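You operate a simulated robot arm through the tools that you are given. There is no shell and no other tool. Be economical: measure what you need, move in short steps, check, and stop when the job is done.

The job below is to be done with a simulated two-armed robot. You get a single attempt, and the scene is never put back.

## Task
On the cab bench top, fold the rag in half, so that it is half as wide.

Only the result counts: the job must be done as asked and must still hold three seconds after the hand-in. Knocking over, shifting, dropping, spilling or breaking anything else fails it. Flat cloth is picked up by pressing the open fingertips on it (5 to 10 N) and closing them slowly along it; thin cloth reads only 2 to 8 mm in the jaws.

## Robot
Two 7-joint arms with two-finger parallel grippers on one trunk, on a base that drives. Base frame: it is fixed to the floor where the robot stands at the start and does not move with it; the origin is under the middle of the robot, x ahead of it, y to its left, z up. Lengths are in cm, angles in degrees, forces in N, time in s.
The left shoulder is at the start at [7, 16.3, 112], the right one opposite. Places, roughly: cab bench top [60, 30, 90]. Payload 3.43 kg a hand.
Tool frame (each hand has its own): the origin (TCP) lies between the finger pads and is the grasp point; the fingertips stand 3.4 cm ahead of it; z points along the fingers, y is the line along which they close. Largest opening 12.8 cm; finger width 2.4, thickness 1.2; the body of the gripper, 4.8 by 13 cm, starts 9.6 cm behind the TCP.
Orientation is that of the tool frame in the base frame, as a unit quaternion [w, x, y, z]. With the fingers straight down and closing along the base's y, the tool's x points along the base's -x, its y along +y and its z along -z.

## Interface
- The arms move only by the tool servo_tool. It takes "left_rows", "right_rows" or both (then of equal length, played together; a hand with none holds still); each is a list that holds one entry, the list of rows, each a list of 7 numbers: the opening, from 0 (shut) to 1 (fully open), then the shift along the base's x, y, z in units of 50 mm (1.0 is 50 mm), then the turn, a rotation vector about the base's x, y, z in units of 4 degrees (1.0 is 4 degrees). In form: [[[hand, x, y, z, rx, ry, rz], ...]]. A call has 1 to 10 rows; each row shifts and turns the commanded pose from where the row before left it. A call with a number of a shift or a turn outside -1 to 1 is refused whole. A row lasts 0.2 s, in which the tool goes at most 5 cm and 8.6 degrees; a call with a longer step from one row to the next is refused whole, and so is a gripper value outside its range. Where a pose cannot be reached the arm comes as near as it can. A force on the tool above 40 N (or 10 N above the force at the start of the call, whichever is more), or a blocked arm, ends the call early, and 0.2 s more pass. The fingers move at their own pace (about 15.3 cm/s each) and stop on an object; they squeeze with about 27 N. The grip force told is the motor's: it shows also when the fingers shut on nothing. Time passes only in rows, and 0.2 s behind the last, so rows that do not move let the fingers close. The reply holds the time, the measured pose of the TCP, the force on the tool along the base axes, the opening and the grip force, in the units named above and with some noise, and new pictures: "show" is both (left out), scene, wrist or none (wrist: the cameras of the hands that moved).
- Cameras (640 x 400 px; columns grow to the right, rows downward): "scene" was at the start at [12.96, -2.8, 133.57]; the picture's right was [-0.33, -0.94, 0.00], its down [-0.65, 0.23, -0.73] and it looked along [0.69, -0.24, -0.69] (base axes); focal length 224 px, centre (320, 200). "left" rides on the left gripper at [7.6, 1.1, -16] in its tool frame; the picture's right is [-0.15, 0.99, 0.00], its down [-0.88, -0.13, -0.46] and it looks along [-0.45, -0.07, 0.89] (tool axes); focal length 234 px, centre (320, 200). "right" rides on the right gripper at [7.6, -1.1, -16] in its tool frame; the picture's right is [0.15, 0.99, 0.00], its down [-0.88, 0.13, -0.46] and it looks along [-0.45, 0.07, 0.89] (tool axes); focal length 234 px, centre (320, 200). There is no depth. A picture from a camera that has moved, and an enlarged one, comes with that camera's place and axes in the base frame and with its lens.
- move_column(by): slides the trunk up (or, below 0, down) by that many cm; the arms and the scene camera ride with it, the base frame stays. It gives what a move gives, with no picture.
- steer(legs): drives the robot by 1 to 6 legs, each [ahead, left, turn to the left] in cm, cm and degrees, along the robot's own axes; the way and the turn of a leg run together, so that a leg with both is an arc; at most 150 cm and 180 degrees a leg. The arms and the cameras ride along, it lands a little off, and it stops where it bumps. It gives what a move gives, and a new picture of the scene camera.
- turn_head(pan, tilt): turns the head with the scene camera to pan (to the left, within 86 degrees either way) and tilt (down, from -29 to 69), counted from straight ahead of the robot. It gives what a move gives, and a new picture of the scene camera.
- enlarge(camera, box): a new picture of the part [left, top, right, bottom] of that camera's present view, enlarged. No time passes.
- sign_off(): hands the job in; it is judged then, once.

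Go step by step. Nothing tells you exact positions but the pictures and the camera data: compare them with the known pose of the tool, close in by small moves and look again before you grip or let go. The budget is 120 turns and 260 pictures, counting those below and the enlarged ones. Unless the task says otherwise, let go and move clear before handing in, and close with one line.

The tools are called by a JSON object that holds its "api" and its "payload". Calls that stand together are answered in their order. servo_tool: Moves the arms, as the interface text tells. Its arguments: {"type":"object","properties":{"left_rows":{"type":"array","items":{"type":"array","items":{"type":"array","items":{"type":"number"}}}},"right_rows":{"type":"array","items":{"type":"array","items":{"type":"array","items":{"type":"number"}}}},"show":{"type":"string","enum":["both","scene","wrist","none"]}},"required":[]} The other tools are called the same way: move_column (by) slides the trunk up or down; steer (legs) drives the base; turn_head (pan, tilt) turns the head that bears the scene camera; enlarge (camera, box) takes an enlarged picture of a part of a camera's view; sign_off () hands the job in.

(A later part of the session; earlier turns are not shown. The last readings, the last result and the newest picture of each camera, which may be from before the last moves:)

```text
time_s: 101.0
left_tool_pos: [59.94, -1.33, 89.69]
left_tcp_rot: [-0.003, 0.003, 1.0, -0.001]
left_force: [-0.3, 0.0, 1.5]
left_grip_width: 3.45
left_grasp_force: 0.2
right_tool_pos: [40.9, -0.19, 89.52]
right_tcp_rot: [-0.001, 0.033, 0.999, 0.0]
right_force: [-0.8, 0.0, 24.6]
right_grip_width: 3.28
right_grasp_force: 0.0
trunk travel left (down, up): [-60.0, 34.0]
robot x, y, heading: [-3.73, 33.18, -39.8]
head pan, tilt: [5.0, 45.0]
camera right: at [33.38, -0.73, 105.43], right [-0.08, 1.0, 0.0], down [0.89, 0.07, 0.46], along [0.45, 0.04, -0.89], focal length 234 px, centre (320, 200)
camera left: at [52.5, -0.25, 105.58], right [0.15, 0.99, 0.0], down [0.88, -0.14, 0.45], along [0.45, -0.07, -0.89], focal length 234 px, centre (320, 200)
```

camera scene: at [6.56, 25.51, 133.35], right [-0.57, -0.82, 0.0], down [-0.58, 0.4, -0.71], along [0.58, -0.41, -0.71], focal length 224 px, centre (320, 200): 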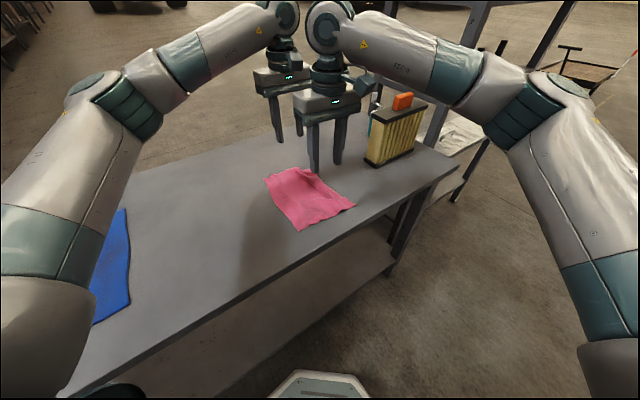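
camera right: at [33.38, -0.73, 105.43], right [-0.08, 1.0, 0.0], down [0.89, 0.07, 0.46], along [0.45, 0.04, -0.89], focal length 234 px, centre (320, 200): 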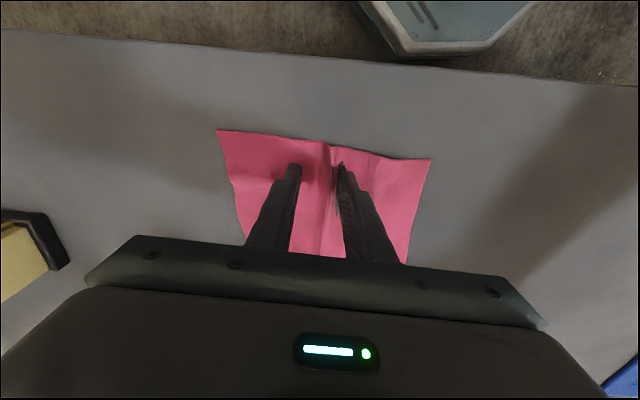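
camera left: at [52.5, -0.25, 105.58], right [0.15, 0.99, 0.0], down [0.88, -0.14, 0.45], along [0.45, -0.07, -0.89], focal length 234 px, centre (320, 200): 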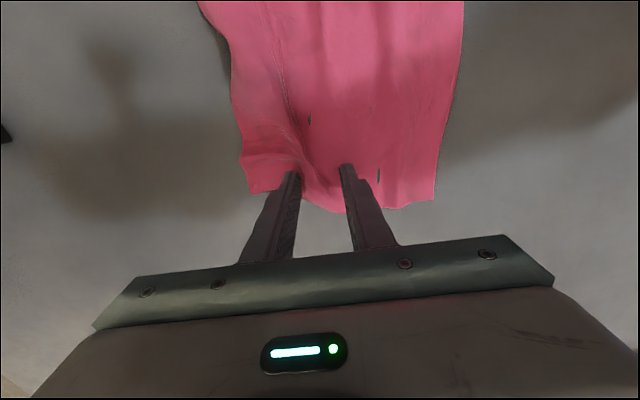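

The right ridge is forming, but the left hand is pressing too lightly. I'll reopen and press the left a bit more while the right finishes closing.

{"api": "servo_tool", "payload": {"left_rows": [[[0.27, 0, 0, 0.06, 0, 0, 0], [0.38, 0, -0.06, 0, 0, 0, 0], [0.38, 0, 0, -0.05, 0, 0, 0], [0.38, 0, 0, -0.035, 0, 0, 0], [0.38, 0, 0, 0, 0, 0, 0], [0.38, 0, 0, 0, 0, 0, 0], [0.38, 0, 0, 0, 0, 0, 0]]], "right_rows": [[[0.25, 0, 0, 0.01, 0, 0, 0], [0.23, 0, 0, 0, 0, 0, 0], [0.21, 0, 0, 0, 0, 0, 0], [0.19, 0, 0, 0, 0, 0, 0], [0.17, 0, 0, 0, 0, 0, 0], [0.15, 0, 0, 0, 0, 0, 0], [0.13, 0, 0, 0, 0, 0, 0]]], "show": "none"}}

```text
time_s: 102.5
left_tool_pos: [59.71, -1.65, 89.55]
left_tcp_rot: [-0.002, 0.003, 1.0, 0.0]
left_force: [0.4, -0.5, 3.5]
left_grip_width: 4.89
left_grasp_force: 0.1
right_tool_pos: [40.96, -0.09, 89.45]
right_tcp_rot: [0.0, 0.034, 0.999, 0.0]
right_force: [1.1, -0.4, 25.5]
right_grip_width: 1.68
right_grasp_force: 0.0
trunk travel left (down, up): [-60.0, 34.0]
robot x, y, heading: [-4.13, 33.11, -40.0]
head pan, tilt: [5.0, 45.0]
```

{"api": "servo_tool", "payload": {"left_rows": [[[0.38, 0, 0, -0.02, 0, 0, 0], [0.38, 0, 0, 0, 0, 0, 0], [0.36, 0, 0, 0, 0, 0, 0], [0.34, 0, 0, 0, 0, 0, 0], [0.32, 0, 0, 0, 0, 0, 0], [0.3, 0, 0, 0, 0, 0, 0], [0.28, 0, 0, 0, 0, 0, 0], [0.26, 0, 0, 0, 0, 0, 0], [0.24, 0, 0, 0, 0, 0, 0], [0.22, 0, 0, 0, 0, 0, 0]]], "right_rows": [[[0.11, 0, 0, 0, 0, 0, 0], [0.09, 0, 0, 0, 0, 0, 0], [0.07, 0, 0, 0, 0, 0, 0], [0.05, 0, 0, 0, 0, 0, 0], [0.03, 0, 0, 0, 0, 0, 0], [0.01, 0, 0, 0, 0, 0, 0], [0, 0, 0, 0, 0, 0, 0], [0, 0, 0, 0, 0, 0, 0], [0, 0, 0, 0, 0, 0, 0], [0, 0, 0, 0, 0, 0, 0]]], "show": "wrist"}}

```text
time_s: 104.8
left_tool_pos: [59.79, -1.61, 89.39]
left_tcp_rot: [-0.001, 0.004, 1.0, -0.001]
left_force: [-0.5, 0.0, 21.7]
left_grip_width: 2.84
left_grasp_force: 0.3
right_tool_pos: [40.82, -0.11, 89.5]
right_tcp_rot: [0.0, 0.034, 0.999, 0.0]
right_force: [2.1, -0.1, 12.9]
right_grip_width: 0.26
right_grasp_force: 27.3
trunk travel left (down, up): [-60.0, 34.0]
robot x, y, heading: [-4.01, 33.14, -40.1]
head pan, tilt: [5.0, 45.0]
camera right: at [33.28, -0.69, 105.44], right [-0.08, 1.0, 0.0], down [0.89, 0.07, 0.46], along [0.45, 0.04, -0.89], focal length 234 px, centre (320, 200)
camera left: at [52.4, -0.43, 105.45], right [0.15, 0.99, 0.0], down [0.88, -0.14, 0.45], along [0.45, -0.07, -0.89], focal length 234 px, centre (320, 200)
```

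right: 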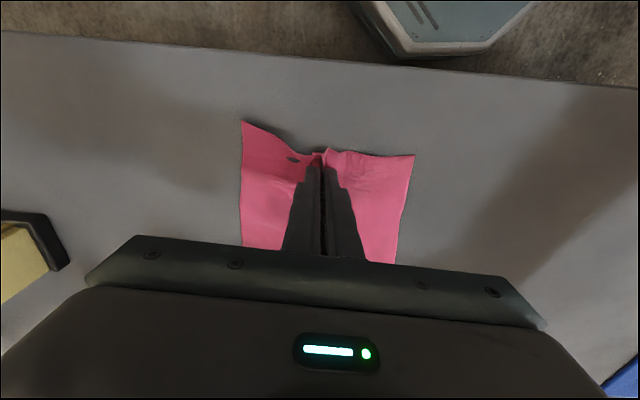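
left: 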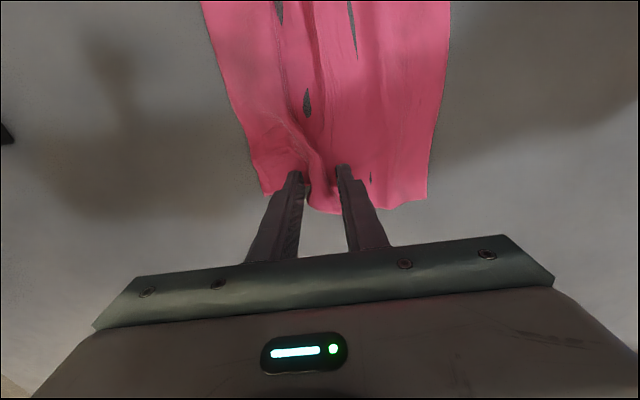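

The right hand has it at 2.6 mm, and a ridge is rising in the left jaws, so I'll finish closing the left.

{"api": "servo_tool", "payload": {"left_rows": [[[0.2, 0, 0, 0.006, 0, 0, 0], [0.18, 0, 0, 0, 0, 0, 0], [0.16, 0, 0, 0, 0, 0, 0], [0.13, 0, 0, 0, 0, 0, 0], [0.1, 0, 0, 0, 0, 0, 0], [0.07, 0, 0, 0, 0, 0, 0], [0.04, 0, 0, 0, 0, 0, 0], [0.01, 0, 0, 0, 0, 0, 0], [0, 0, 0, 0, 0, 0, 0], [0, 0, 0, 0, 0, 0, 0]]], "show": "wrist"}}

```text
time_s: 107.0
left_tool_pos: [59.8, -1.57, 89.57]
left_tcp_rot: [-0.002, 0.003, 1.0, 0.0]
left_force: [-1.4, 0.0, 21.2]
left_grip_width: 0.26
left_grasp_force: 27.0
right_tool_pos: [40.81, -0.12, 89.46]
right_tcp_rot: [0.0, 0.034, 0.999, 0.0]
right_force: [1.1, 1.0, 8.2]
right_grip_width: 0.26
right_grasp_force: 27.4
trunk travel left (down, up): [-60.0, 34.0]
robot x, y, heading: [-3.89, 33.01, -39.9]
head pan, tilt: [5.0, 45.0]
camera left: at [52.38, -0.46, 105.46], right [0.15, 0.99, 0.0], down [0.88, -0.14, 0.45], along [0.45, -0.07, -0.89], focal length 234 px, centre (320, 200)
```

left: 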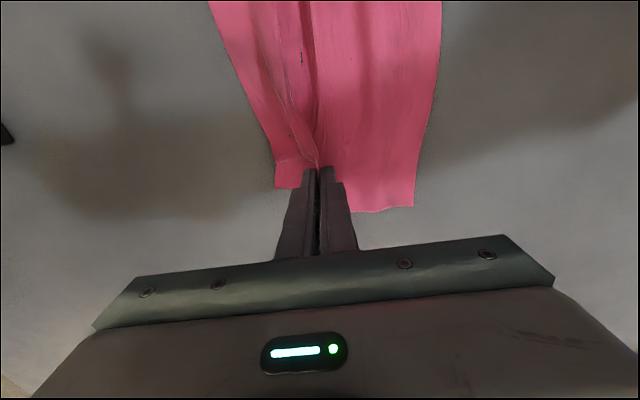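

Both hands grip the centre line. I'll lift straight up so both halves hang.

{"api": "servo_tool", "payload": {"left_rows": [[[0, 0, 0, 0.4, 0, 0, 0], [0, 0, 0, 0.5, 0, 0, 0], [0, 0, 0, 0.5, 0, 0, 0], [0, 0, 0, 0.5, 0, 0, 0], [0, 0, 0, 0.5, 0, 0, 0], [0, 0, 0, 0.5, 0, 0, 0], [0, 0, 0, 0, 0, 0, 0], [0, 0, 0, 0, 0, 0, 0]]], "right_rows": [[[0, 0, 0, 0.4, 0, 0, 0], [0, 0, 0, 0.5, 0, 0, 0], [0, 0, 0, 0.5, 0, 0, 0], [0, 0, 0, 0.5, 0, 0, 0], [0, 0, 0, 0.5, 0, 0, 0], [0, 0, 0, 0.5, 0, 0, 0], [0, 0, 0, 0, 0, 0, 0], [0, 0, 0, 0, 0, 0, 0]]]}}

{"api": "enlarge", "payload": {"camera": "scene", "box": [230, 110, 360, 240]}}

```text
time_s: 108.8
left_tool_pos: [59.87, -1.64, 103.77]
left_tcp_rot: [-0.002, 0.003, 1.0, 0.001]
left_force: [-2.3, -0.8, 0.5]
left_grip_width: 0.27
left_grasp_force: 26.7
right_tool_pos: [41.03, -0.32, 103.86]
right_tcp_rot: [-0.002, 0.034, 0.999, 0.001]
right_force: [1.0, 0.6, 0.1]
right_grip_width: 0.21
right_grasp_force: 27.2
trunk travel left (down, up): [-60.0, 34.0]
robot x, y, heading: [-4.33, 33.1, -39.6]
head pan, tilt: [5.0, 45.0]
camera scene: at [6.67, 25.13, 133.33], right [-0.57, -0.82, 0.0], down [-0.58, 0.4, -0.71], along [0.58, -0.4, -0.71], focal length 224 px, centre (320, 200)
camera right: at [33.48, -0.95, 119.78], right [-0.08, 1.0, 0.0], down [0.89, 0.07, 0.45], along [0.45, 0.04, -0.89], focal length 234 px, centre (320, 200)
camera left: at [52.65, -0.55, 119.74], right [0.15, 0.99, 0.0], down [0.88, -0.14, 0.45], along [0.45, -0.07, -0.89], focal length 234 px, centre (320, 200)
```

scene: 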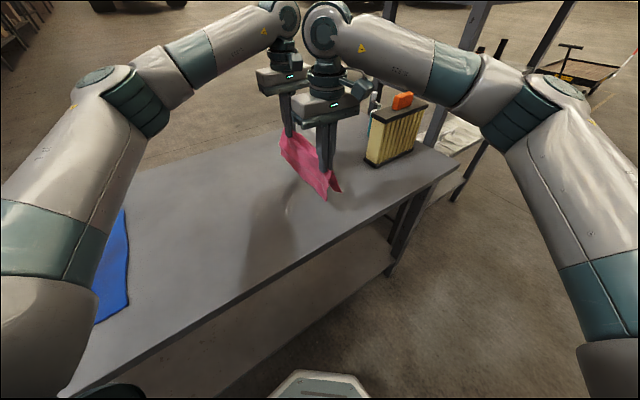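
right: 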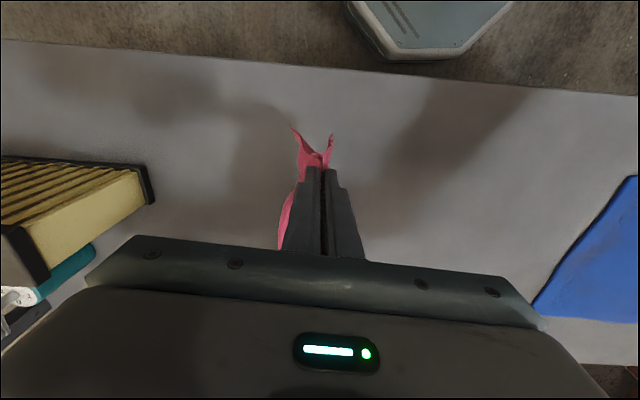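
left: 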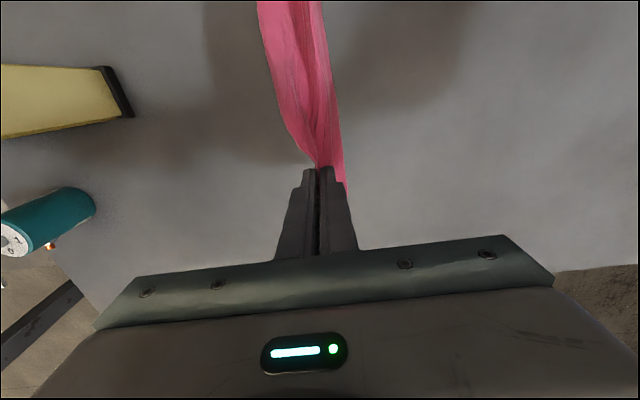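

```text
3.08 times, centred on (295, 175) of scene
camera zoom: at [6.67, 25.13, 133.33], right [-0.57, -0.82, 0.0], down [-0.58, 0.4, -0.71], along [0.58, -0.4, -0.71], focal length 688 px, centre (397, 277)
```

zoom: 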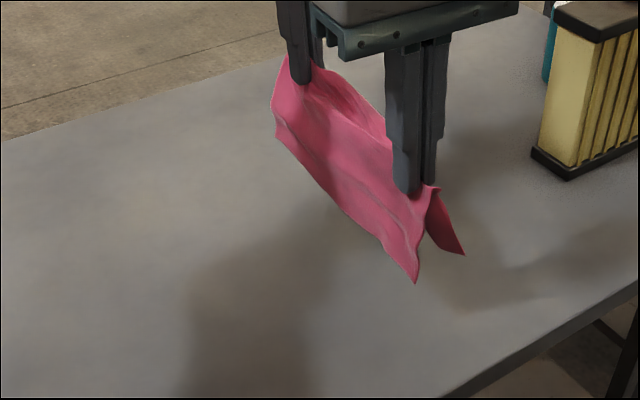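

Both halves hang evenly. I'll lower until the edges touch, then travel left while lowering and tilting, so the doubled sheet is laid down trailing to the right.

{"api": "servo_tool", "payload": {"left_rows": [[[0, 0, 0, -0.4, 0, 0, 0], [0, 0, 0, -0.4, 0, 0, 0], [0, 0, 0, -0.4, 0, 0, 0], [0, 0, 0, 0, 0, 0, 0], [0, 0, 0.25, -0.15, -1, 0, 0], [0, 0, 0.25, -0.15, -1, 0, 0], [0, 0, 0.25, -0.15, -1, 0, 0], [0, 0, 0.25, -0.15, -1, 0, 0], [0, 0, 0, 0, 0, 0, 0]]], "right_rows": [[[0, 0, 0, -0.4, 0, 0, 0], [0, 0, 0, -0.4, 0, 0, 0], [0, 0, 0, -0.4, 0, 0, 0], [0, 0, 0, 0, 0, 0, 0], [0, 0, 0.25, -0.15, -1, 0, 0], [0, 0, 0.25, -0.15, -1, 0, 0], [0, 0, 0.25, -0.15, -1, 0, 0], [0, 0, 0.25, -0.15, -1, 0, 0], [0, 0, 0, 0, 0, 0, 0]]]}}

{"api": "enlarge", "payload": {"camera": "scene", "box": [230, 110, 360, 240]}}

```text
time_s: 110.8
left_tool_pos: [59.81, 2.95, 94.79]
left_tcp_rot: [-0.003, 0.003, 0.99, -0.139]
left_force: [-0.4, -0.7, -0.9]
left_grip_width: 0.27
left_grasp_force: 27.0
right_tool_pos: [40.89, 4.54, 94.8]
right_tcp_rot: [0.003, 0.034, 0.99, -0.138]
right_force: [1.1, 0.4, -0.3]
right_grip_width: 0.25
right_grasp_force: 26.9
trunk travel left (down, up): [-60.0, 34.0]
robot x, y, heading: [-4.06, 32.96, -40.0]
head pan, tilt: [5.0, 45.0]
camera scene: at [6.62, 24.97, 133.32], right [-0.57, -0.82, 0.0], down [-0.58, 0.4, -0.71], along [0.58, -0.4, -0.71], focal length 224 px, centre (320, 200)
camera right: at [33.47, 8.31, 110.22], right [-0.08, 0.96, -0.27], down [0.89, 0.19, 0.42], along [0.45, -0.21, -0.87], focal length 234 px, centre (320, 200)
camera left: at [52.56, 8.5, 109.8], right [0.15, 0.95, -0.27], down [0.88, -0.01, 0.47], along [0.45, -0.31, -0.84], focal length 234 px, centre (320, 200)
```

scene: 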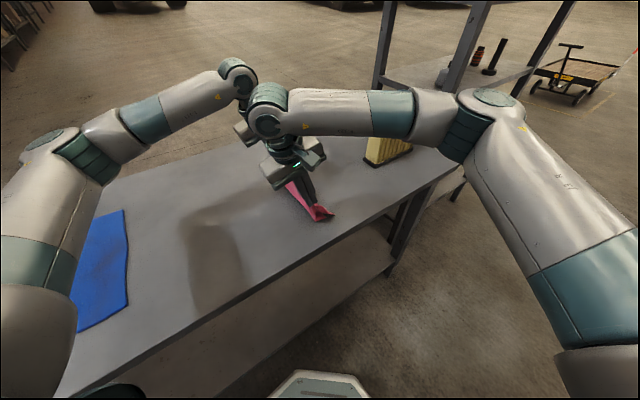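
right: 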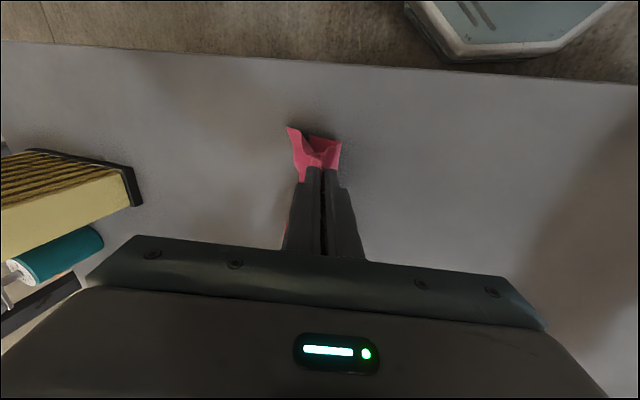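
left: 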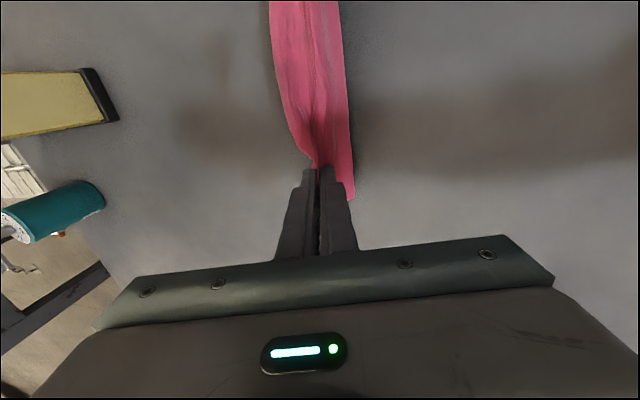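

```text
3.08 times, centred on (295, 175) of scene
camera zoom: at [6.62, 24.97, 133.32], right [-0.57, -0.82, 0.0], down [-0.58, 0.4, -0.71], along [0.58, -0.4, -0.71], focal length 688 px, centre (397, 277)
```

zoom: 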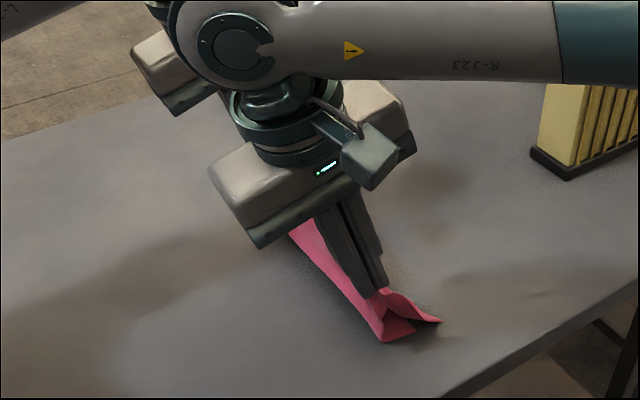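

{"api": "servo_tool", "payload": {"left_rows": [[[0, 0, 0.2, -0.12, -0.8, 0, 0], [0, 0, 0.25, -0.12, -0.8, 0, 0], [0, 0, 0.25, -0.12, -0.8, 0, 0], [0, 0, 0.25, -0.12, -0.8, 0, 0], [0, 0, 0, 0, 0, 0, 0]]], "right_rows": [[[0, 0, 0.2, -0.12, -0.8, 0, 0], [0, 0, 0.25, -0.12, -0.8, 0, 0], [0, 0, 0.25, -0.12, -0.8, 0, 0], [0, 0, 0.25, -0.12, -0.8, 0, 0], [0, 0, 0, 0, 0, 0, 0]]]}}

{"api": "enlarge", "payload": {"camera": "scene", "box": [230, 110, 360, 240]}}

```text
time_s: 112.0
left_tool_pos: [60.12, 7.82, 92.49]
left_tcp_rot: [-0.003, 0.004, 0.969, -0.247]
left_force: [-0.7, 0.6, 0.0]
left_grip_width: 0.26
left_grasp_force: 27.3
right_tool_pos: [41.21, 9.46, 92.34]
right_tcp_rot: [0.006, 0.033, 0.968, -0.248]
right_force: [1.5, -0.2, -0.2]
right_grip_width: 0.2
right_grasp_force: 26.6
trunk travel left (down, up): [-60.0, 34.0]
robot x, y, heading: [-4.25, 33.16, -39.9]
head pan, tilt: [5.0, 45.0]
camera scene: at [6.66, 24.99, 133.32], right [-0.57, -0.82, 0.0], down [-0.58, 0.4, -0.71], along [0.58, -0.4, -0.71], focal length 224 px, centre (320, 200)
camera right: at [33.59, 16.61, 106.65], right [-0.08, 0.87, -0.48], down [0.89, 0.28, 0.36], along [0.45, -0.4, -0.8], focal length 234 px, centre (320, 200)
camera left: at [52.67, 16.57, 105.87], right [0.15, 0.87, -0.48], down [0.88, 0.1, 0.46], along [0.45, -0.49, -0.75], focal length 234 px, centre (320, 200)
```

scene: 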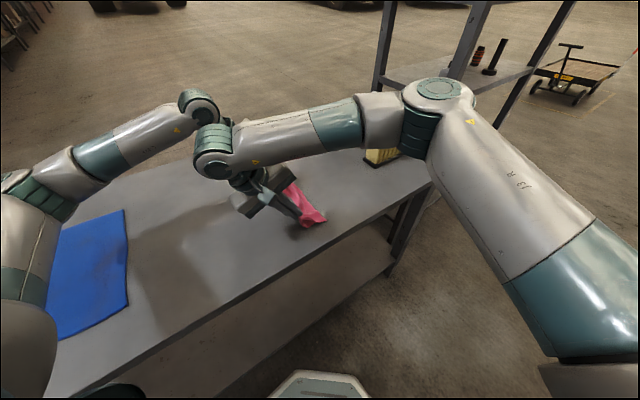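
right: 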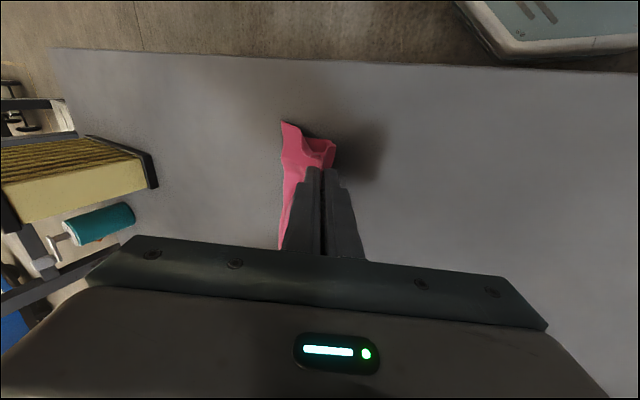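
left: 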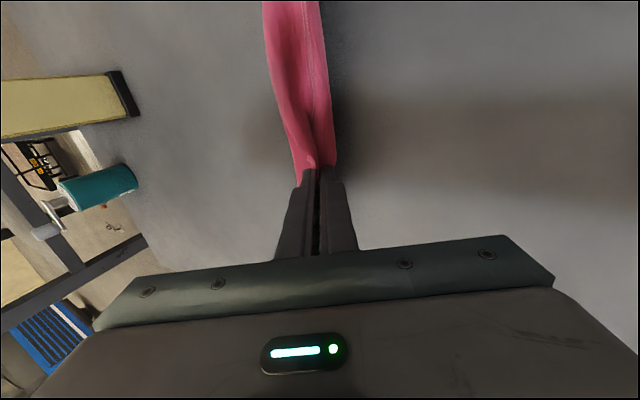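

```text
3.08 times, centred on (295, 175) of scene
camera zoom: at [6.66, 24.99, 133.32], right [-0.57, -0.82, 0.0], down [-0.58, 0.4, -0.71], along [0.58, -0.4, -0.71], focal length 688 px, centre (397, 277)
```

zoom: 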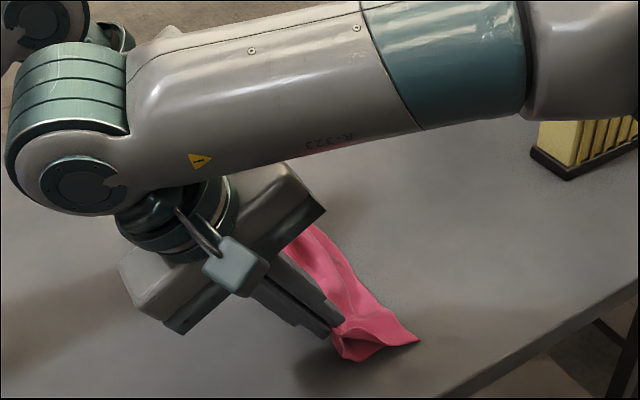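

{"api": "enlarge", "payload": {"camera": "scene", "box": [285, 195, 335, 235]}}

{"api": "enlarge", "payload": {"camera": "right", "box": [260, 100, 360, 200]}}

```text
10.00 times, centred on (310, 215) of scene
camera zoom: at [6.66, 24.99, 133.32], right [-0.57, -0.82, 0.0], down [-0.58, 0.4, -0.71], along [0.58, -0.4, -0.71], focal length 2236 px, centre (420, 50)
```

zoom: 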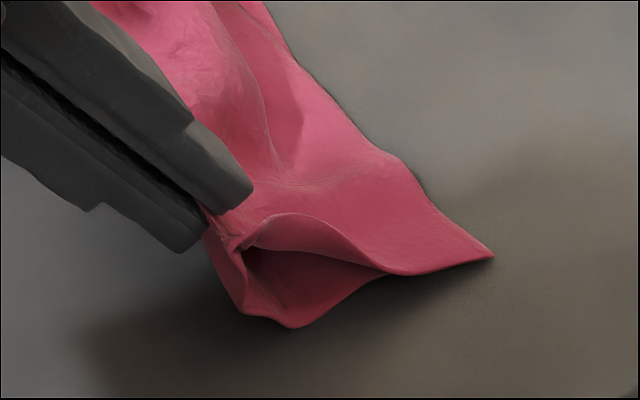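

```text
4.00 times, centred on (310, 150) of right
camera zoom: at [33.59, 16.61, 106.65], right [-0.08, 0.87, -0.48], down [0.89, 0.28, 0.36], along [0.45, -0.4, -0.8], focal length 937 px, centre (360, 400)
```

zoom: 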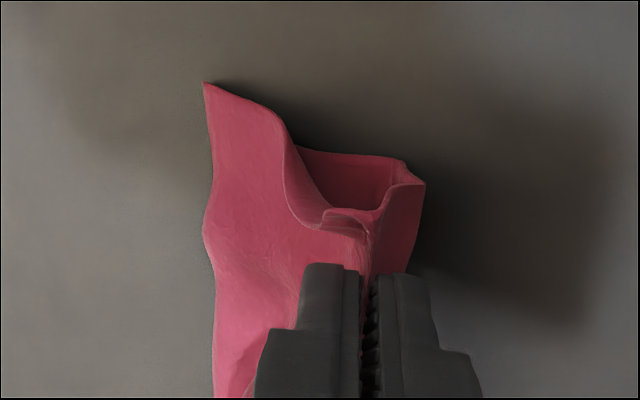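

This is what I wanted: the left half trails underneath and the right half lies on top. I'll lower the fold to the bench, release gently and back away along the fingers.

{"api": "servo_tool", "payload": {"left_rows": [[[0, 0, 0.12, -0.15, 0, 0, 0], [0, 0, 0.12, -0.15, 0, 0, 0], [0, 0, 0.06, -0.12, 0, 0, 0], [0, 0, 0, 0, 0, 0, 0], [0.06, 0, 0, 0, 0, 0, 0], [0.14, 0, 0, 0, 0, 0, 0], [0.2, 0, 0.1, 0.17, 0, 0, 0], [0.2, 0, 0.15, 0.27, 0, 0, 0], [0.2, 0, 0.3, 0.53, 0, 0, 0], [0.2, 0, 0.3, 0.53, 0, 0, 0]]], "right_rows": [[[0, 0, 0.12, -0.15, 0, 0, 0], [0, 0, 0.12, -0.15, 0, 0, 0], [0, 0, 0.06, -0.12, 0, 0, 0], [0, 0, 0, 0, 0, 0, 0], [0.06, 0, 0, 0, 0, 0, 0], [0.14, 0, 0, 0, 0, 0, 0], [0.2, 0, 0.1, 0.17, 0, 0, 0], [0.2, 0, 0.15, 0.27, 0, 0, 0], [0.2, 0, 0.3, 0.53, 0, 0, 0], [0.2, 0, 0.3, 0.53, 0, 0, 0]]], "show": "wrist"}}

{"api": "enlarge", "payload": {"camera": "right", "box": [220, 80, 360, 220]}}

{"api": "enlarge", "payload": {"camera": "scene", "box": [240, 140, 340, 240]}}

```text
time_s: 114.2
left_tool_pos: [59.88, 13.81, 97.73]
left_tcp_rot: [-0.002, 0.003, 0.968, -0.249]
left_force: [0.4, 0.5, -0.2]
left_grip_width: 2.57
left_grasp_force: 0.1
right_tool_pos: [41.18, 15.19, 97.84]
right_tcp_rot: [0.006, 0.033, 0.968, -0.248]
right_force: [0.3, 0.6, -0.2]
right_grip_width: 2.58
right_grasp_force: 0.0
trunk travel left (down, up): [-60.0, 34.0]
robot x, y, heading: [-4.02, 33.19, -39.6]
head pan, tilt: [5.0, 45.0]
camera right: at [33.51, 22.46, 112.08], right [-0.08, 0.87, -0.48], down [0.89, 0.28, 0.36], along [0.45, -0.4, -0.8], focal length 234 px, centre (320, 200)
camera left: at [52.52, 22.51, 111.15], right [0.15, 0.87, -0.48], down [0.88, 0.1, 0.46], along [0.45, -0.49, -0.75], focal length 234 px, centre (320, 200)
```

right: 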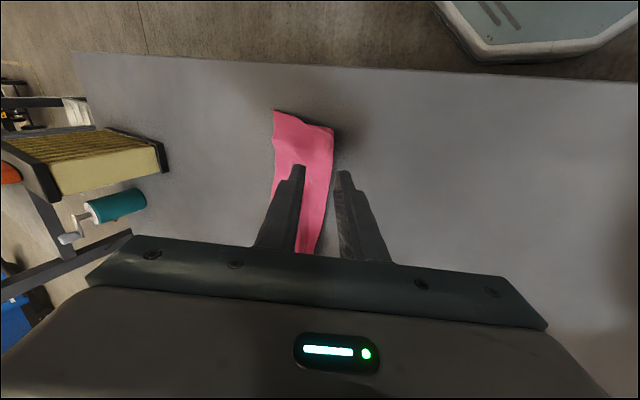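
left: 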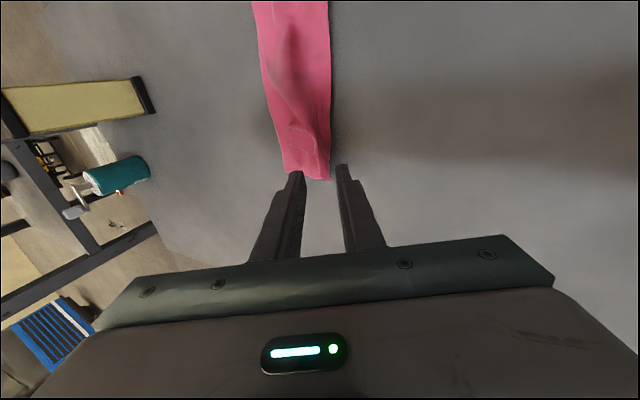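

```text
2.86 times, centred on (290, 150) of right
camera zoom: at [33.51, 22.46, 112.08], right [-0.08, 0.87, -0.48], down [0.89, 0.28, 0.36], along [0.45, -0.4, -0.8], focal length 669 px, centre (406, 343)
```

zoom: 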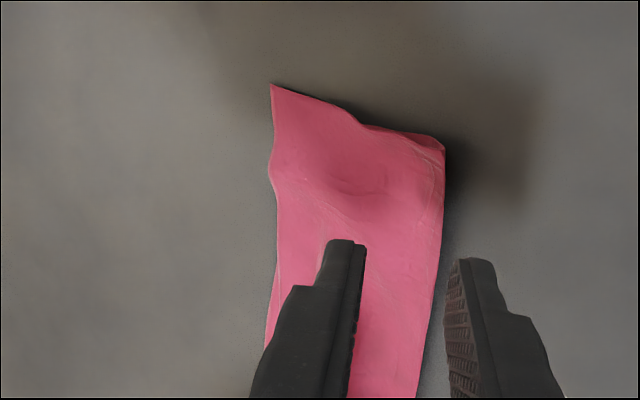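

```text
4.00 times, centred on (290, 190) of scene
camera zoom: at [6.62, 25.24, 133.33], right [-0.57, -0.82, 0.0], down [-0.58, 0.4, -0.71], along [0.58, -0.4, -0.71], focal length 894 px, centre (440, 240)
```

zoom: 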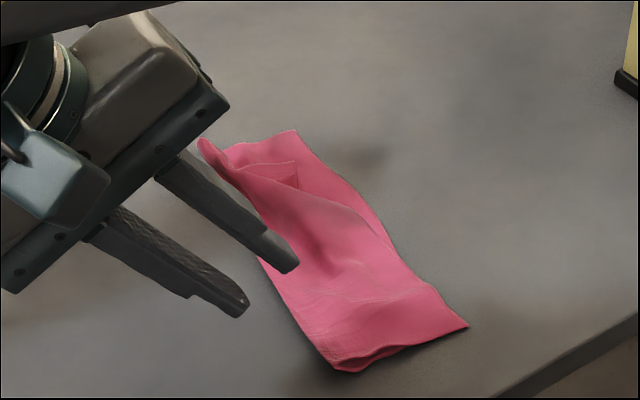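

The fold is in place with no doubled-back edge along the fold line. I'll clear the hands and inspect, especially the far-right corner.

{"api": "servo_tool", "payload": {"left_rows": [[[0.2, 0, 0.3, 0.5, 1, 0, 0], [0.2, 0, 0.3, 0.5, 1, 0, 0], [0.2, 0, 0.3, 0.3, 1, 0, 0], [0.2, -0.2, 0.2, 0, 1, 0, 0], [0.2, -0.3, 0, 0, 1, 0, 0], [0.2, -0.3, 0, 0, 1, 0, 0], [0.2, -0.3, 0, 0, 1, 0, 0]]], "right_rows": [[[0.2, -0.2, 0.3, 0.5, 1, 0, 0], [0.2, -0.2, 0.3, 0.5, 1, 0, 0], [0.2, -0.2, 0.3, 0.3, 1, 0, 0], [0.2, 0, 0.2, 0, 1, 0, 0], [0.2, 0, 0, 0, 1, 0, 0], [0.2, 0, 0, 0, 1, 0, 0], [0.2, 0, 0, 0, 1, 0, 0]]]}}

{"api": "enlarge", "payload": {"camera": "scene", "box": [250, 140, 350, 240]}}

{"api": "enlarge", "payload": {"camera": "left", "box": [120, 20, 320, 220]}}

```text
time_s: 115.8
left_tool_pos: [54.48, 19.01, 104.35]
left_tcp_rot: [-0.003, 0.003, 1.0, -0.006]
left_force: [0.0, -0.4, 0.0]
left_grip_width: 2.55
left_grasp_force: 0.0
right_tool_pos: [37.98, 20.72, 104.38]
right_tcp_rot: [-0.001, 0.034, 0.999, -0.005]
right_force: [0.1, -0.4, -0.9]
right_grip_width: 2.54
right_grasp_force: 0.0
trunk travel left (down, up): [-60.0, 34.0]
robot x, y, heading: [-3.72, 33.1, -39.9]
head pan, tilt: [5.0, 45.0]
camera scene: at [6.63, 25.0, 133.32], right [-0.57, -0.82, 0.0], down [-0.58, 0.4, -0.71], along [0.58, -0.4, -0.71], focal length 224 px, centre (320, 200)
camera right: at [30.52, 20.24, 120.29], right [-0.08, 1.0, -0.01], down [0.89, 0.08, 0.45], along [0.45, 0.03, -0.89], focal length 234 px, centre (320, 200)
camera left: at [47.05, 20.51, 120.16], right [0.15, 0.99, -0.01], down [0.88, -0.13, 0.45], along [0.45, -0.08, -0.89], focal length 234 px, centre (320, 200)
```

scene: 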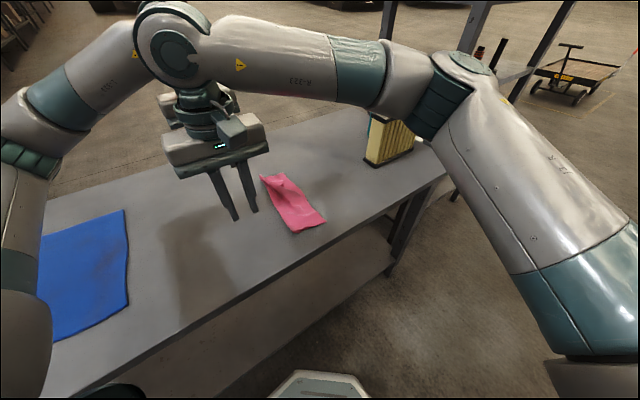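
right: 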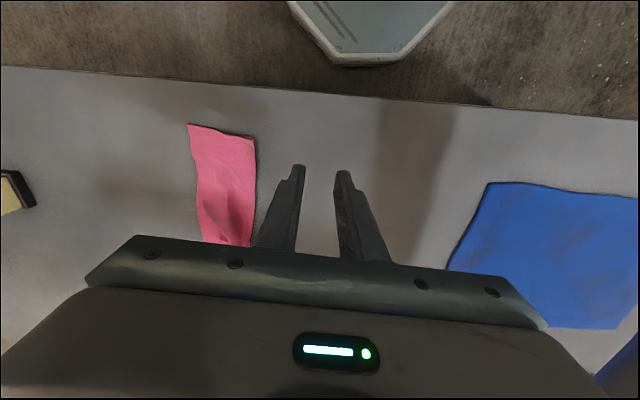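
left: 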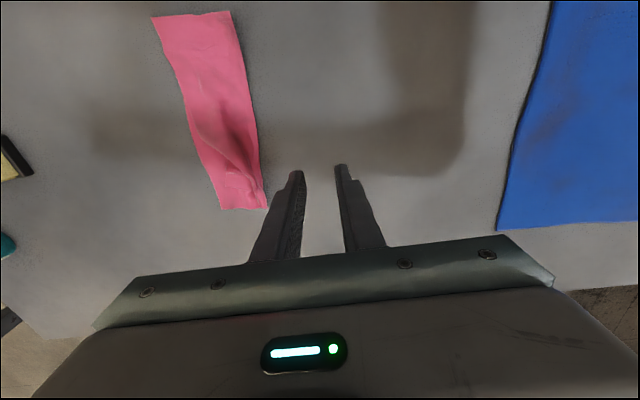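

```text
4.00 times, centred on (300, 190) of scene
camera zoom: at [6.63, 25.0, 133.32], right [-0.57, -0.82, 0.0], down [-0.58, 0.4, -0.71], along [0.58, -0.4, -0.71], focal length 894 px, centre (400, 240)
```

zoom: 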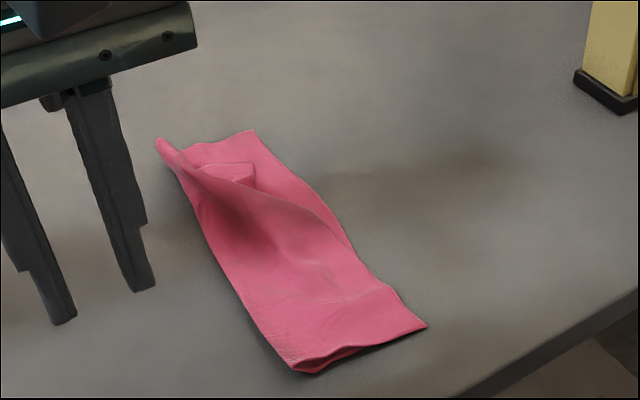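

```text
2.00 times, centred on (220, 120) of left
camera zoom: at [47.05, 20.51, 120.16], right [0.15, 0.99, -0.01], down [0.88, -0.13, 0.45], along [0.45, -0.08, -0.89], focal length 468 px, centre (520, 360)
```

zoom: 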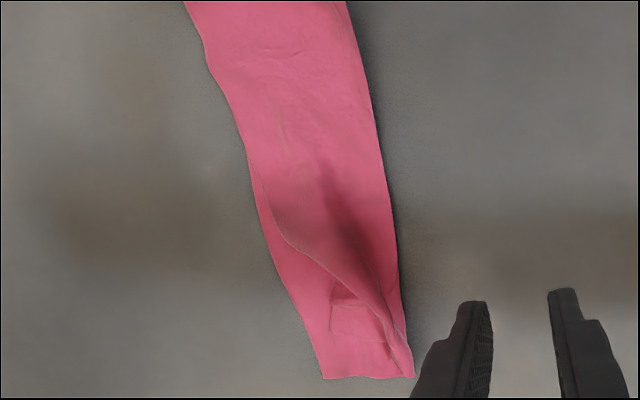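

The near two-thirds is clean, but the top layer's far-right corner is tucked in. I'll look closer.

{"api": "enlarge", "payload": {"camera": "left", "box": [190, 100, 290, 220]}}

{"api": "enlarge", "payload": {"camera": "scene", "box": [255, 165, 305, 205]}}

```text
3.33 times, centred on (240, 160) of left
camera zoom: at [47.05, 20.51, 120.16], right [0.15, 0.99, -0.01], down [0.88, -0.13, 0.45], along [0.45, -0.08, -0.89], focal length 781 px, centre (587, 333)
```

zoom: 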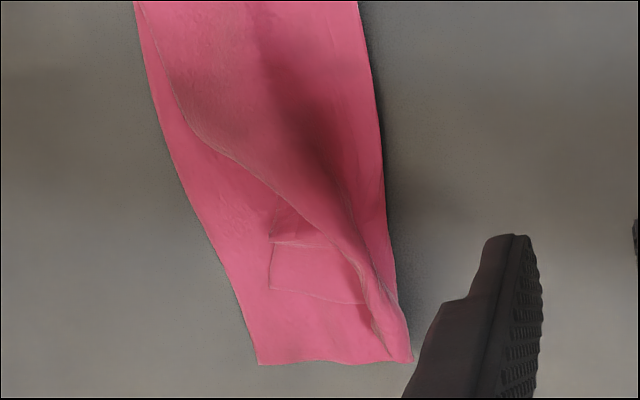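

```text
10.00 times, centred on (280, 185) of scene
camera zoom: at [6.63, 25.0, 133.32], right [-0.57, -0.82, 0.0], down [-0.58, 0.4, -0.71], along [0.58, -0.4, -0.71], focal length 2236 px, centre (720, 350)
```

zoom: 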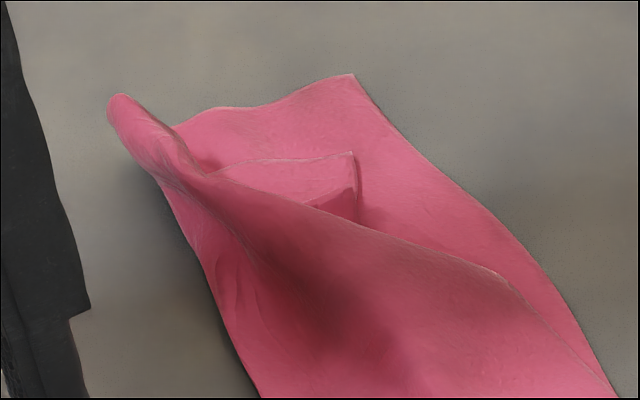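

The top layer still has a pleat from the earlier wrinkle at the far end. I'll use the left hand to pinch that diagonal crease at about (58, 7), lift it so the pleat hangs open, and lay it back down.

{"api": "servo_tool", "payload": {"left_rows": [[[0.26, 0.08, -0.28, -0.2, 0, 0, 0.8], [0.26, 0.08, -0.28, -0.2, 0, 0, 0.8], [0.26, 0.08, -0.28, -0.35, 0, 0, 0.8], [0.26, 0.08, -0.28, -0.35, 0, 0, 0.8], [0.26, 0.08, -0.28, -0.35, 0, 0, 0.8], [0.26, 0.08, -0.28, -0.35, 0, 0, 0.8], [0.26, 0.08, -0.28, -0.35, 0, 0, 0.8], [0.26, 0.08, -0.28, -0.35, 0, 0, 0.8], [0.26, 0, 0, 0, 0, 0, 0]]], "show": "wrist"}}

{"api": "enlarge", "payload": {"camera": "left", "box": [220, 60, 400, 220]}}

{"api": "enlarge", "payload": {"camera": "scene", "box": [250, 150, 330, 230]}}

```text
time_s: 117.8
left_tool_pos: [57.8, 8.0, 91.73]
left_tcp_rot: [-0.002, -0.219, 0.976, -0.007]
left_force: [-0.3, 0.1, -0.2]
left_grip_width: 3.33
left_grasp_force: 0.0
right_tool_pos: [38.16, 20.67, 104.49]
right_tcp_rot: [-0.001, 0.033, 0.999, -0.007]
right_force: [-0.4, 1.0, 0.4]
right_grip_width: 2.57
right_grasp_force: 0.0
trunk travel left (down, up): [-60.0, 34.0]
robot x, y, heading: [-3.84, 32.79, -39.8]
head pan, tilt: [5.0, 45.0]
camera left: at [50.64, 5.99, 107.69], right [-0.29, 0.96, -0.01], down [0.85, 0.27, 0.45], along [0.44, 0.12, -0.89], focal length 234 px, centre (320, 200)
```

left: 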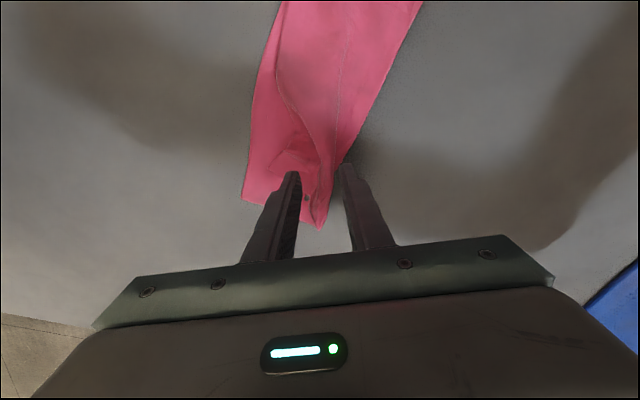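

```text
2.50 times, centred on (310, 140) of left
camera zoom: at [50.64, 5.99, 107.69], right [-0.29, 0.96, -0.01], down [0.85, 0.27, 0.45], along [0.44, 0.12, -0.89], focal length 585 px, centre (345, 350)
```

zoom: 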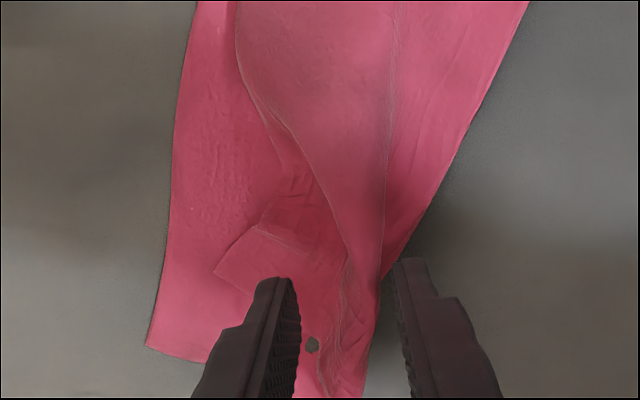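

```text
5.00 times, centred on (290, 190) of scene
camera zoom: at [6.67, 25.17, 133.33], right [-0.57, -0.82, 0.0], down [-0.58, 0.4, -0.71], along [0.58, -0.4, -0.71], focal length 1118 px, centre (470, 250)
```

zoom: 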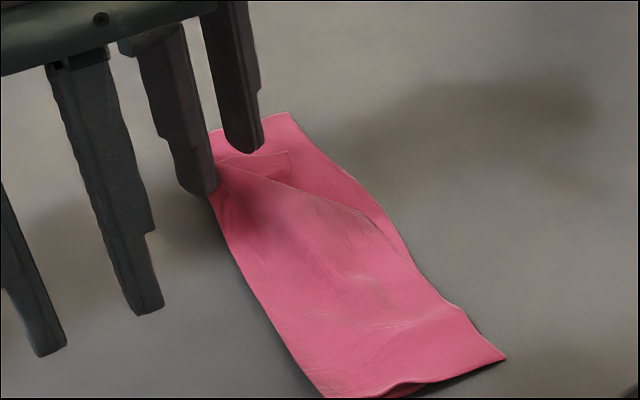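

I'm too close to the main fold here. I'll shift to about (54.7, 6.7), where only the pleat crease lies between the fingers, and grip it.

{"api": "servo_tool", "payload": {"left_rows": [[[0.2, 0, 0, 0.2, 0, 0, 1], [0.2, -0.3, -0.13, 0, 0, 0, 1], [0.2, -0.32, -0.13, 0, 0, 0, 0], [0.2, 0, 0, -0.2, 0, 0, 0], [0.2, 0, 0, -0.15, 0, 0, 0], [0.2, 0, 0, -0.12, 0, 0, 0], [0.2, 0, 0, 0, 0, 0, 0]]], "show": "wrist"}}

{"api": "enlarge", "payload": {"camera": "left", "box": [220, 60, 400, 220]}}

```text
time_s: 119.3
left_tool_pos: [54.49, 6.54, 90.33]
left_tcp_rot: [0.0, -0.286, 0.958, -0.006]
left_force: [-0.9, -0.6, -0.3]
left_grip_width: 2.53
left_grasp_force: 0.0
right_tool_pos: [38.03, 20.69, 104.39]
right_tcp_rot: [-0.001, 0.034, 0.999, -0.006]
right_force: [0.0, 0.2, 0.2]
right_grip_width: 2.56
right_grasp_force: 0.0
trunk travel left (down, up): [-60.0, 34.0]
robot x, y, heading: [-3.77, 32.9, -40.0]
head pan, tilt: [5.0, 45.0]
camera left: at [47.73, 3.63, 106.32], right [-0.42, 0.91, -0.01], down [0.81, 0.38, 0.45], along [0.42, 0.18, -0.89], focal length 234 px, centre (320, 200)
```

left: 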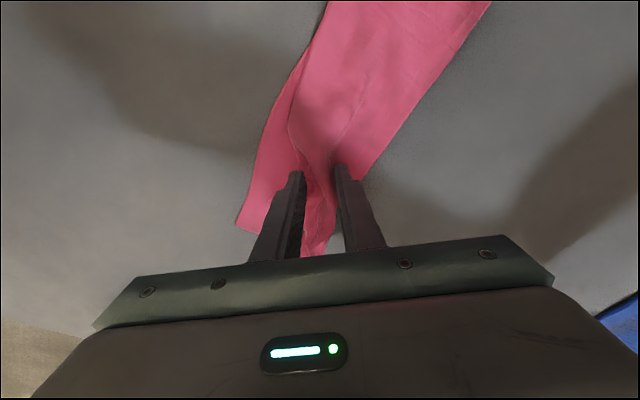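

```text
2.50 times, centred on (310, 140) of left
camera zoom: at [47.73, 3.63, 106.32], right [-0.42, 0.91, -0.01], down [0.81, 0.38, 0.45], along [0.42, 0.18, -0.89], focal length 585 px, centre (345, 350)
```

zoom: 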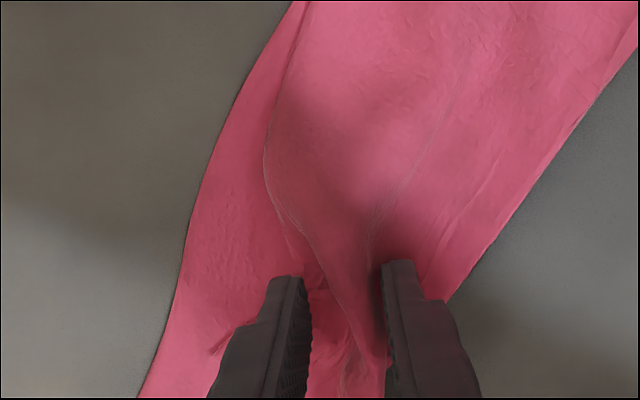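

{"api": "servo_tool", "payload": {"left_rows": [[[0.2, 0, 0, -0.08, 0, 0, 0], [0.16, 0, 0, 0, 0, 0, 0], [0.12, 0, 0, 0, 0, 0, 0], [0.08, 0, 0, 0, 0, 0, 0], [0.04, 0, 0, 0, 0, 0, 0], [0, 0, 0, 0, 0, 0, 0], [0, 0, 0, 0, 0, 0, 0], [0, 0, 0, 0.1, 0, 0, 0], [0, 0, 0, 0.3, 0, 0, 0], [0, 0, 0, 0, 0, 0, 0]]], "show": "wrist"}}

{"api": "enlarge", "payload": {"camera": "scene", "box": [250, 150, 330, 230]}}

```text
time_s: 121.5
left_tool_pos: [54.58, 6.65, 91.92]
left_tcp_rot: [-0.001, -0.286, 0.958, -0.007]
left_force: [-0.6, -0.2, 0.6]
left_grip_width: 0.25
left_grasp_force: 26.4
right_tool_pos: [38.08, 20.75, 104.35]
right_tcp_rot: [-0.001, 0.035, 0.999, -0.006]
right_force: [0.2, 0.5, -0.4]
right_grip_width: 2.55
right_grasp_force: 0.0
trunk travel left (down, up): [-60.0, 34.0]
robot x, y, heading: [-3.91, 33.02, -39.6]
head pan, tilt: [5.0, 45.0]
camera left: at [47.78, 3.73, 107.93], right [-0.42, 0.91, -0.01], down [0.81, 0.38, 0.45], along [0.42, 0.18, -0.89], focal length 234 px, centre (320, 200)
```

left: 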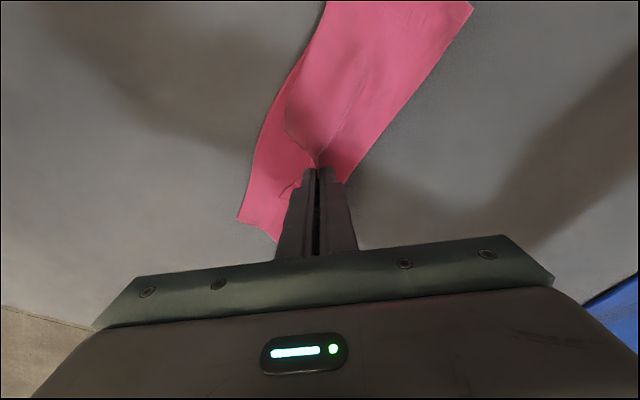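

```text
5.00 times, centred on (290, 190) of scene
camera zoom: at [6.72, 25.13, 133.32], right [-0.57, -0.82, 0.0], down [-0.58, 0.4, -0.71], along [0.58, -0.4, -0.71], focal length 1118 px, centre (470, 250)
```

zoom: 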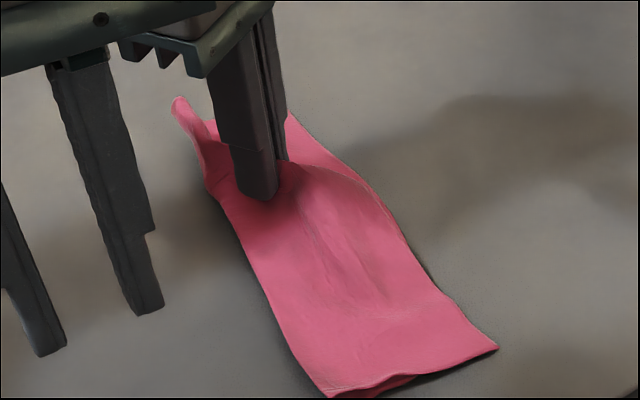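

Gripped at 2.5 mm with the bottom layer still on the bench. I'll lift higher and toward the right.

{"api": "servo_tool", "payload": {"left_rows": [[[0, 0, -0.1, 0.4, 0, 0, 0], [0, 0, -0.2, 0.4, 0, 0, 0], [0, 0.1, -0.3, 0.2, 0, 0, 0], [0, 0.1, -0.2, 0, 0, 0, 0], [0, 0, 0, 0, 0, 0, 0], [0, 0, 0, 0, 0, 0, 0]]], "show": "wrist"}}

{"api": "enlarge", "payload": {"camera": "scene", "box": [250, 150, 330, 230]}}

{"api": "enlarge", "payload": {"camera": "left", "box": [220, 60, 400, 220]}}

```text
time_s: 123.0
left_tool_pos: [55.7, 2.68, 97.03]
left_tcp_rot: [-0.001, -0.285, 0.958, -0.007]
left_force: [-0.2, 0.3, -0.5]
left_grip_width: 0.22
left_grasp_force: 27.3
right_tool_pos: [38.07, 20.68, 104.2]
right_tcp_rot: [-0.001, 0.034, 0.999, -0.005]
right_force: [-0.2, 1.0, -0.8]
right_grip_width: 2.57
right_grasp_force: 0.0
trunk travel left (down, up): [-60.0, 34.0]
robot x, y, heading: [-3.88, 32.91, -39.8]
head pan, tilt: [5.0, 45.0]
camera left: at [48.8, -0.31, 112.87], right [-0.42, 0.91, -0.01], down [0.81, 0.38, 0.45], along [0.42, 0.18, -0.89], focal length 234 px, centre (320, 200)
```

left: 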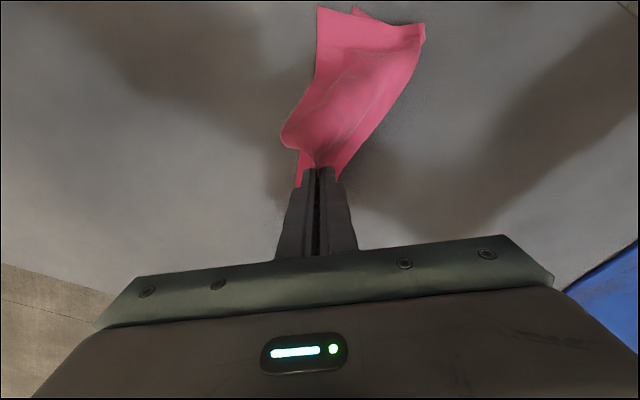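

```text
5.00 times, centred on (290, 190) of scene
camera zoom: at [6.69, 25.12, 133.33], right [-0.57, -0.82, 0.0], down [-0.58, 0.4, -0.71], along [0.58, -0.4, -0.71], focal length 1118 px, centre (470, 250)
```

zoom: 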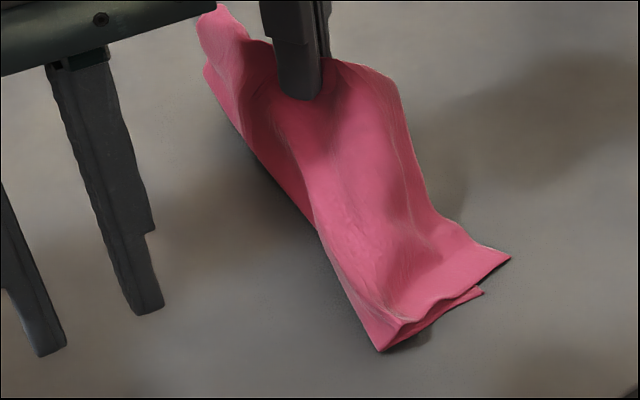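

```text
2.50 times, centred on (310, 140) of left
camera zoom: at [48.8, -0.31, 112.87], right [-0.42, 0.91, -0.01], down [0.81, 0.38, 0.45], along [0.42, 0.18, -0.89], focal length 585 px, centre (345, 350)
```

zoom: 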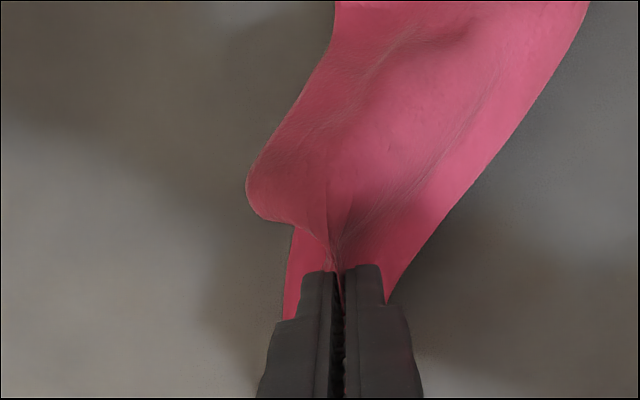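

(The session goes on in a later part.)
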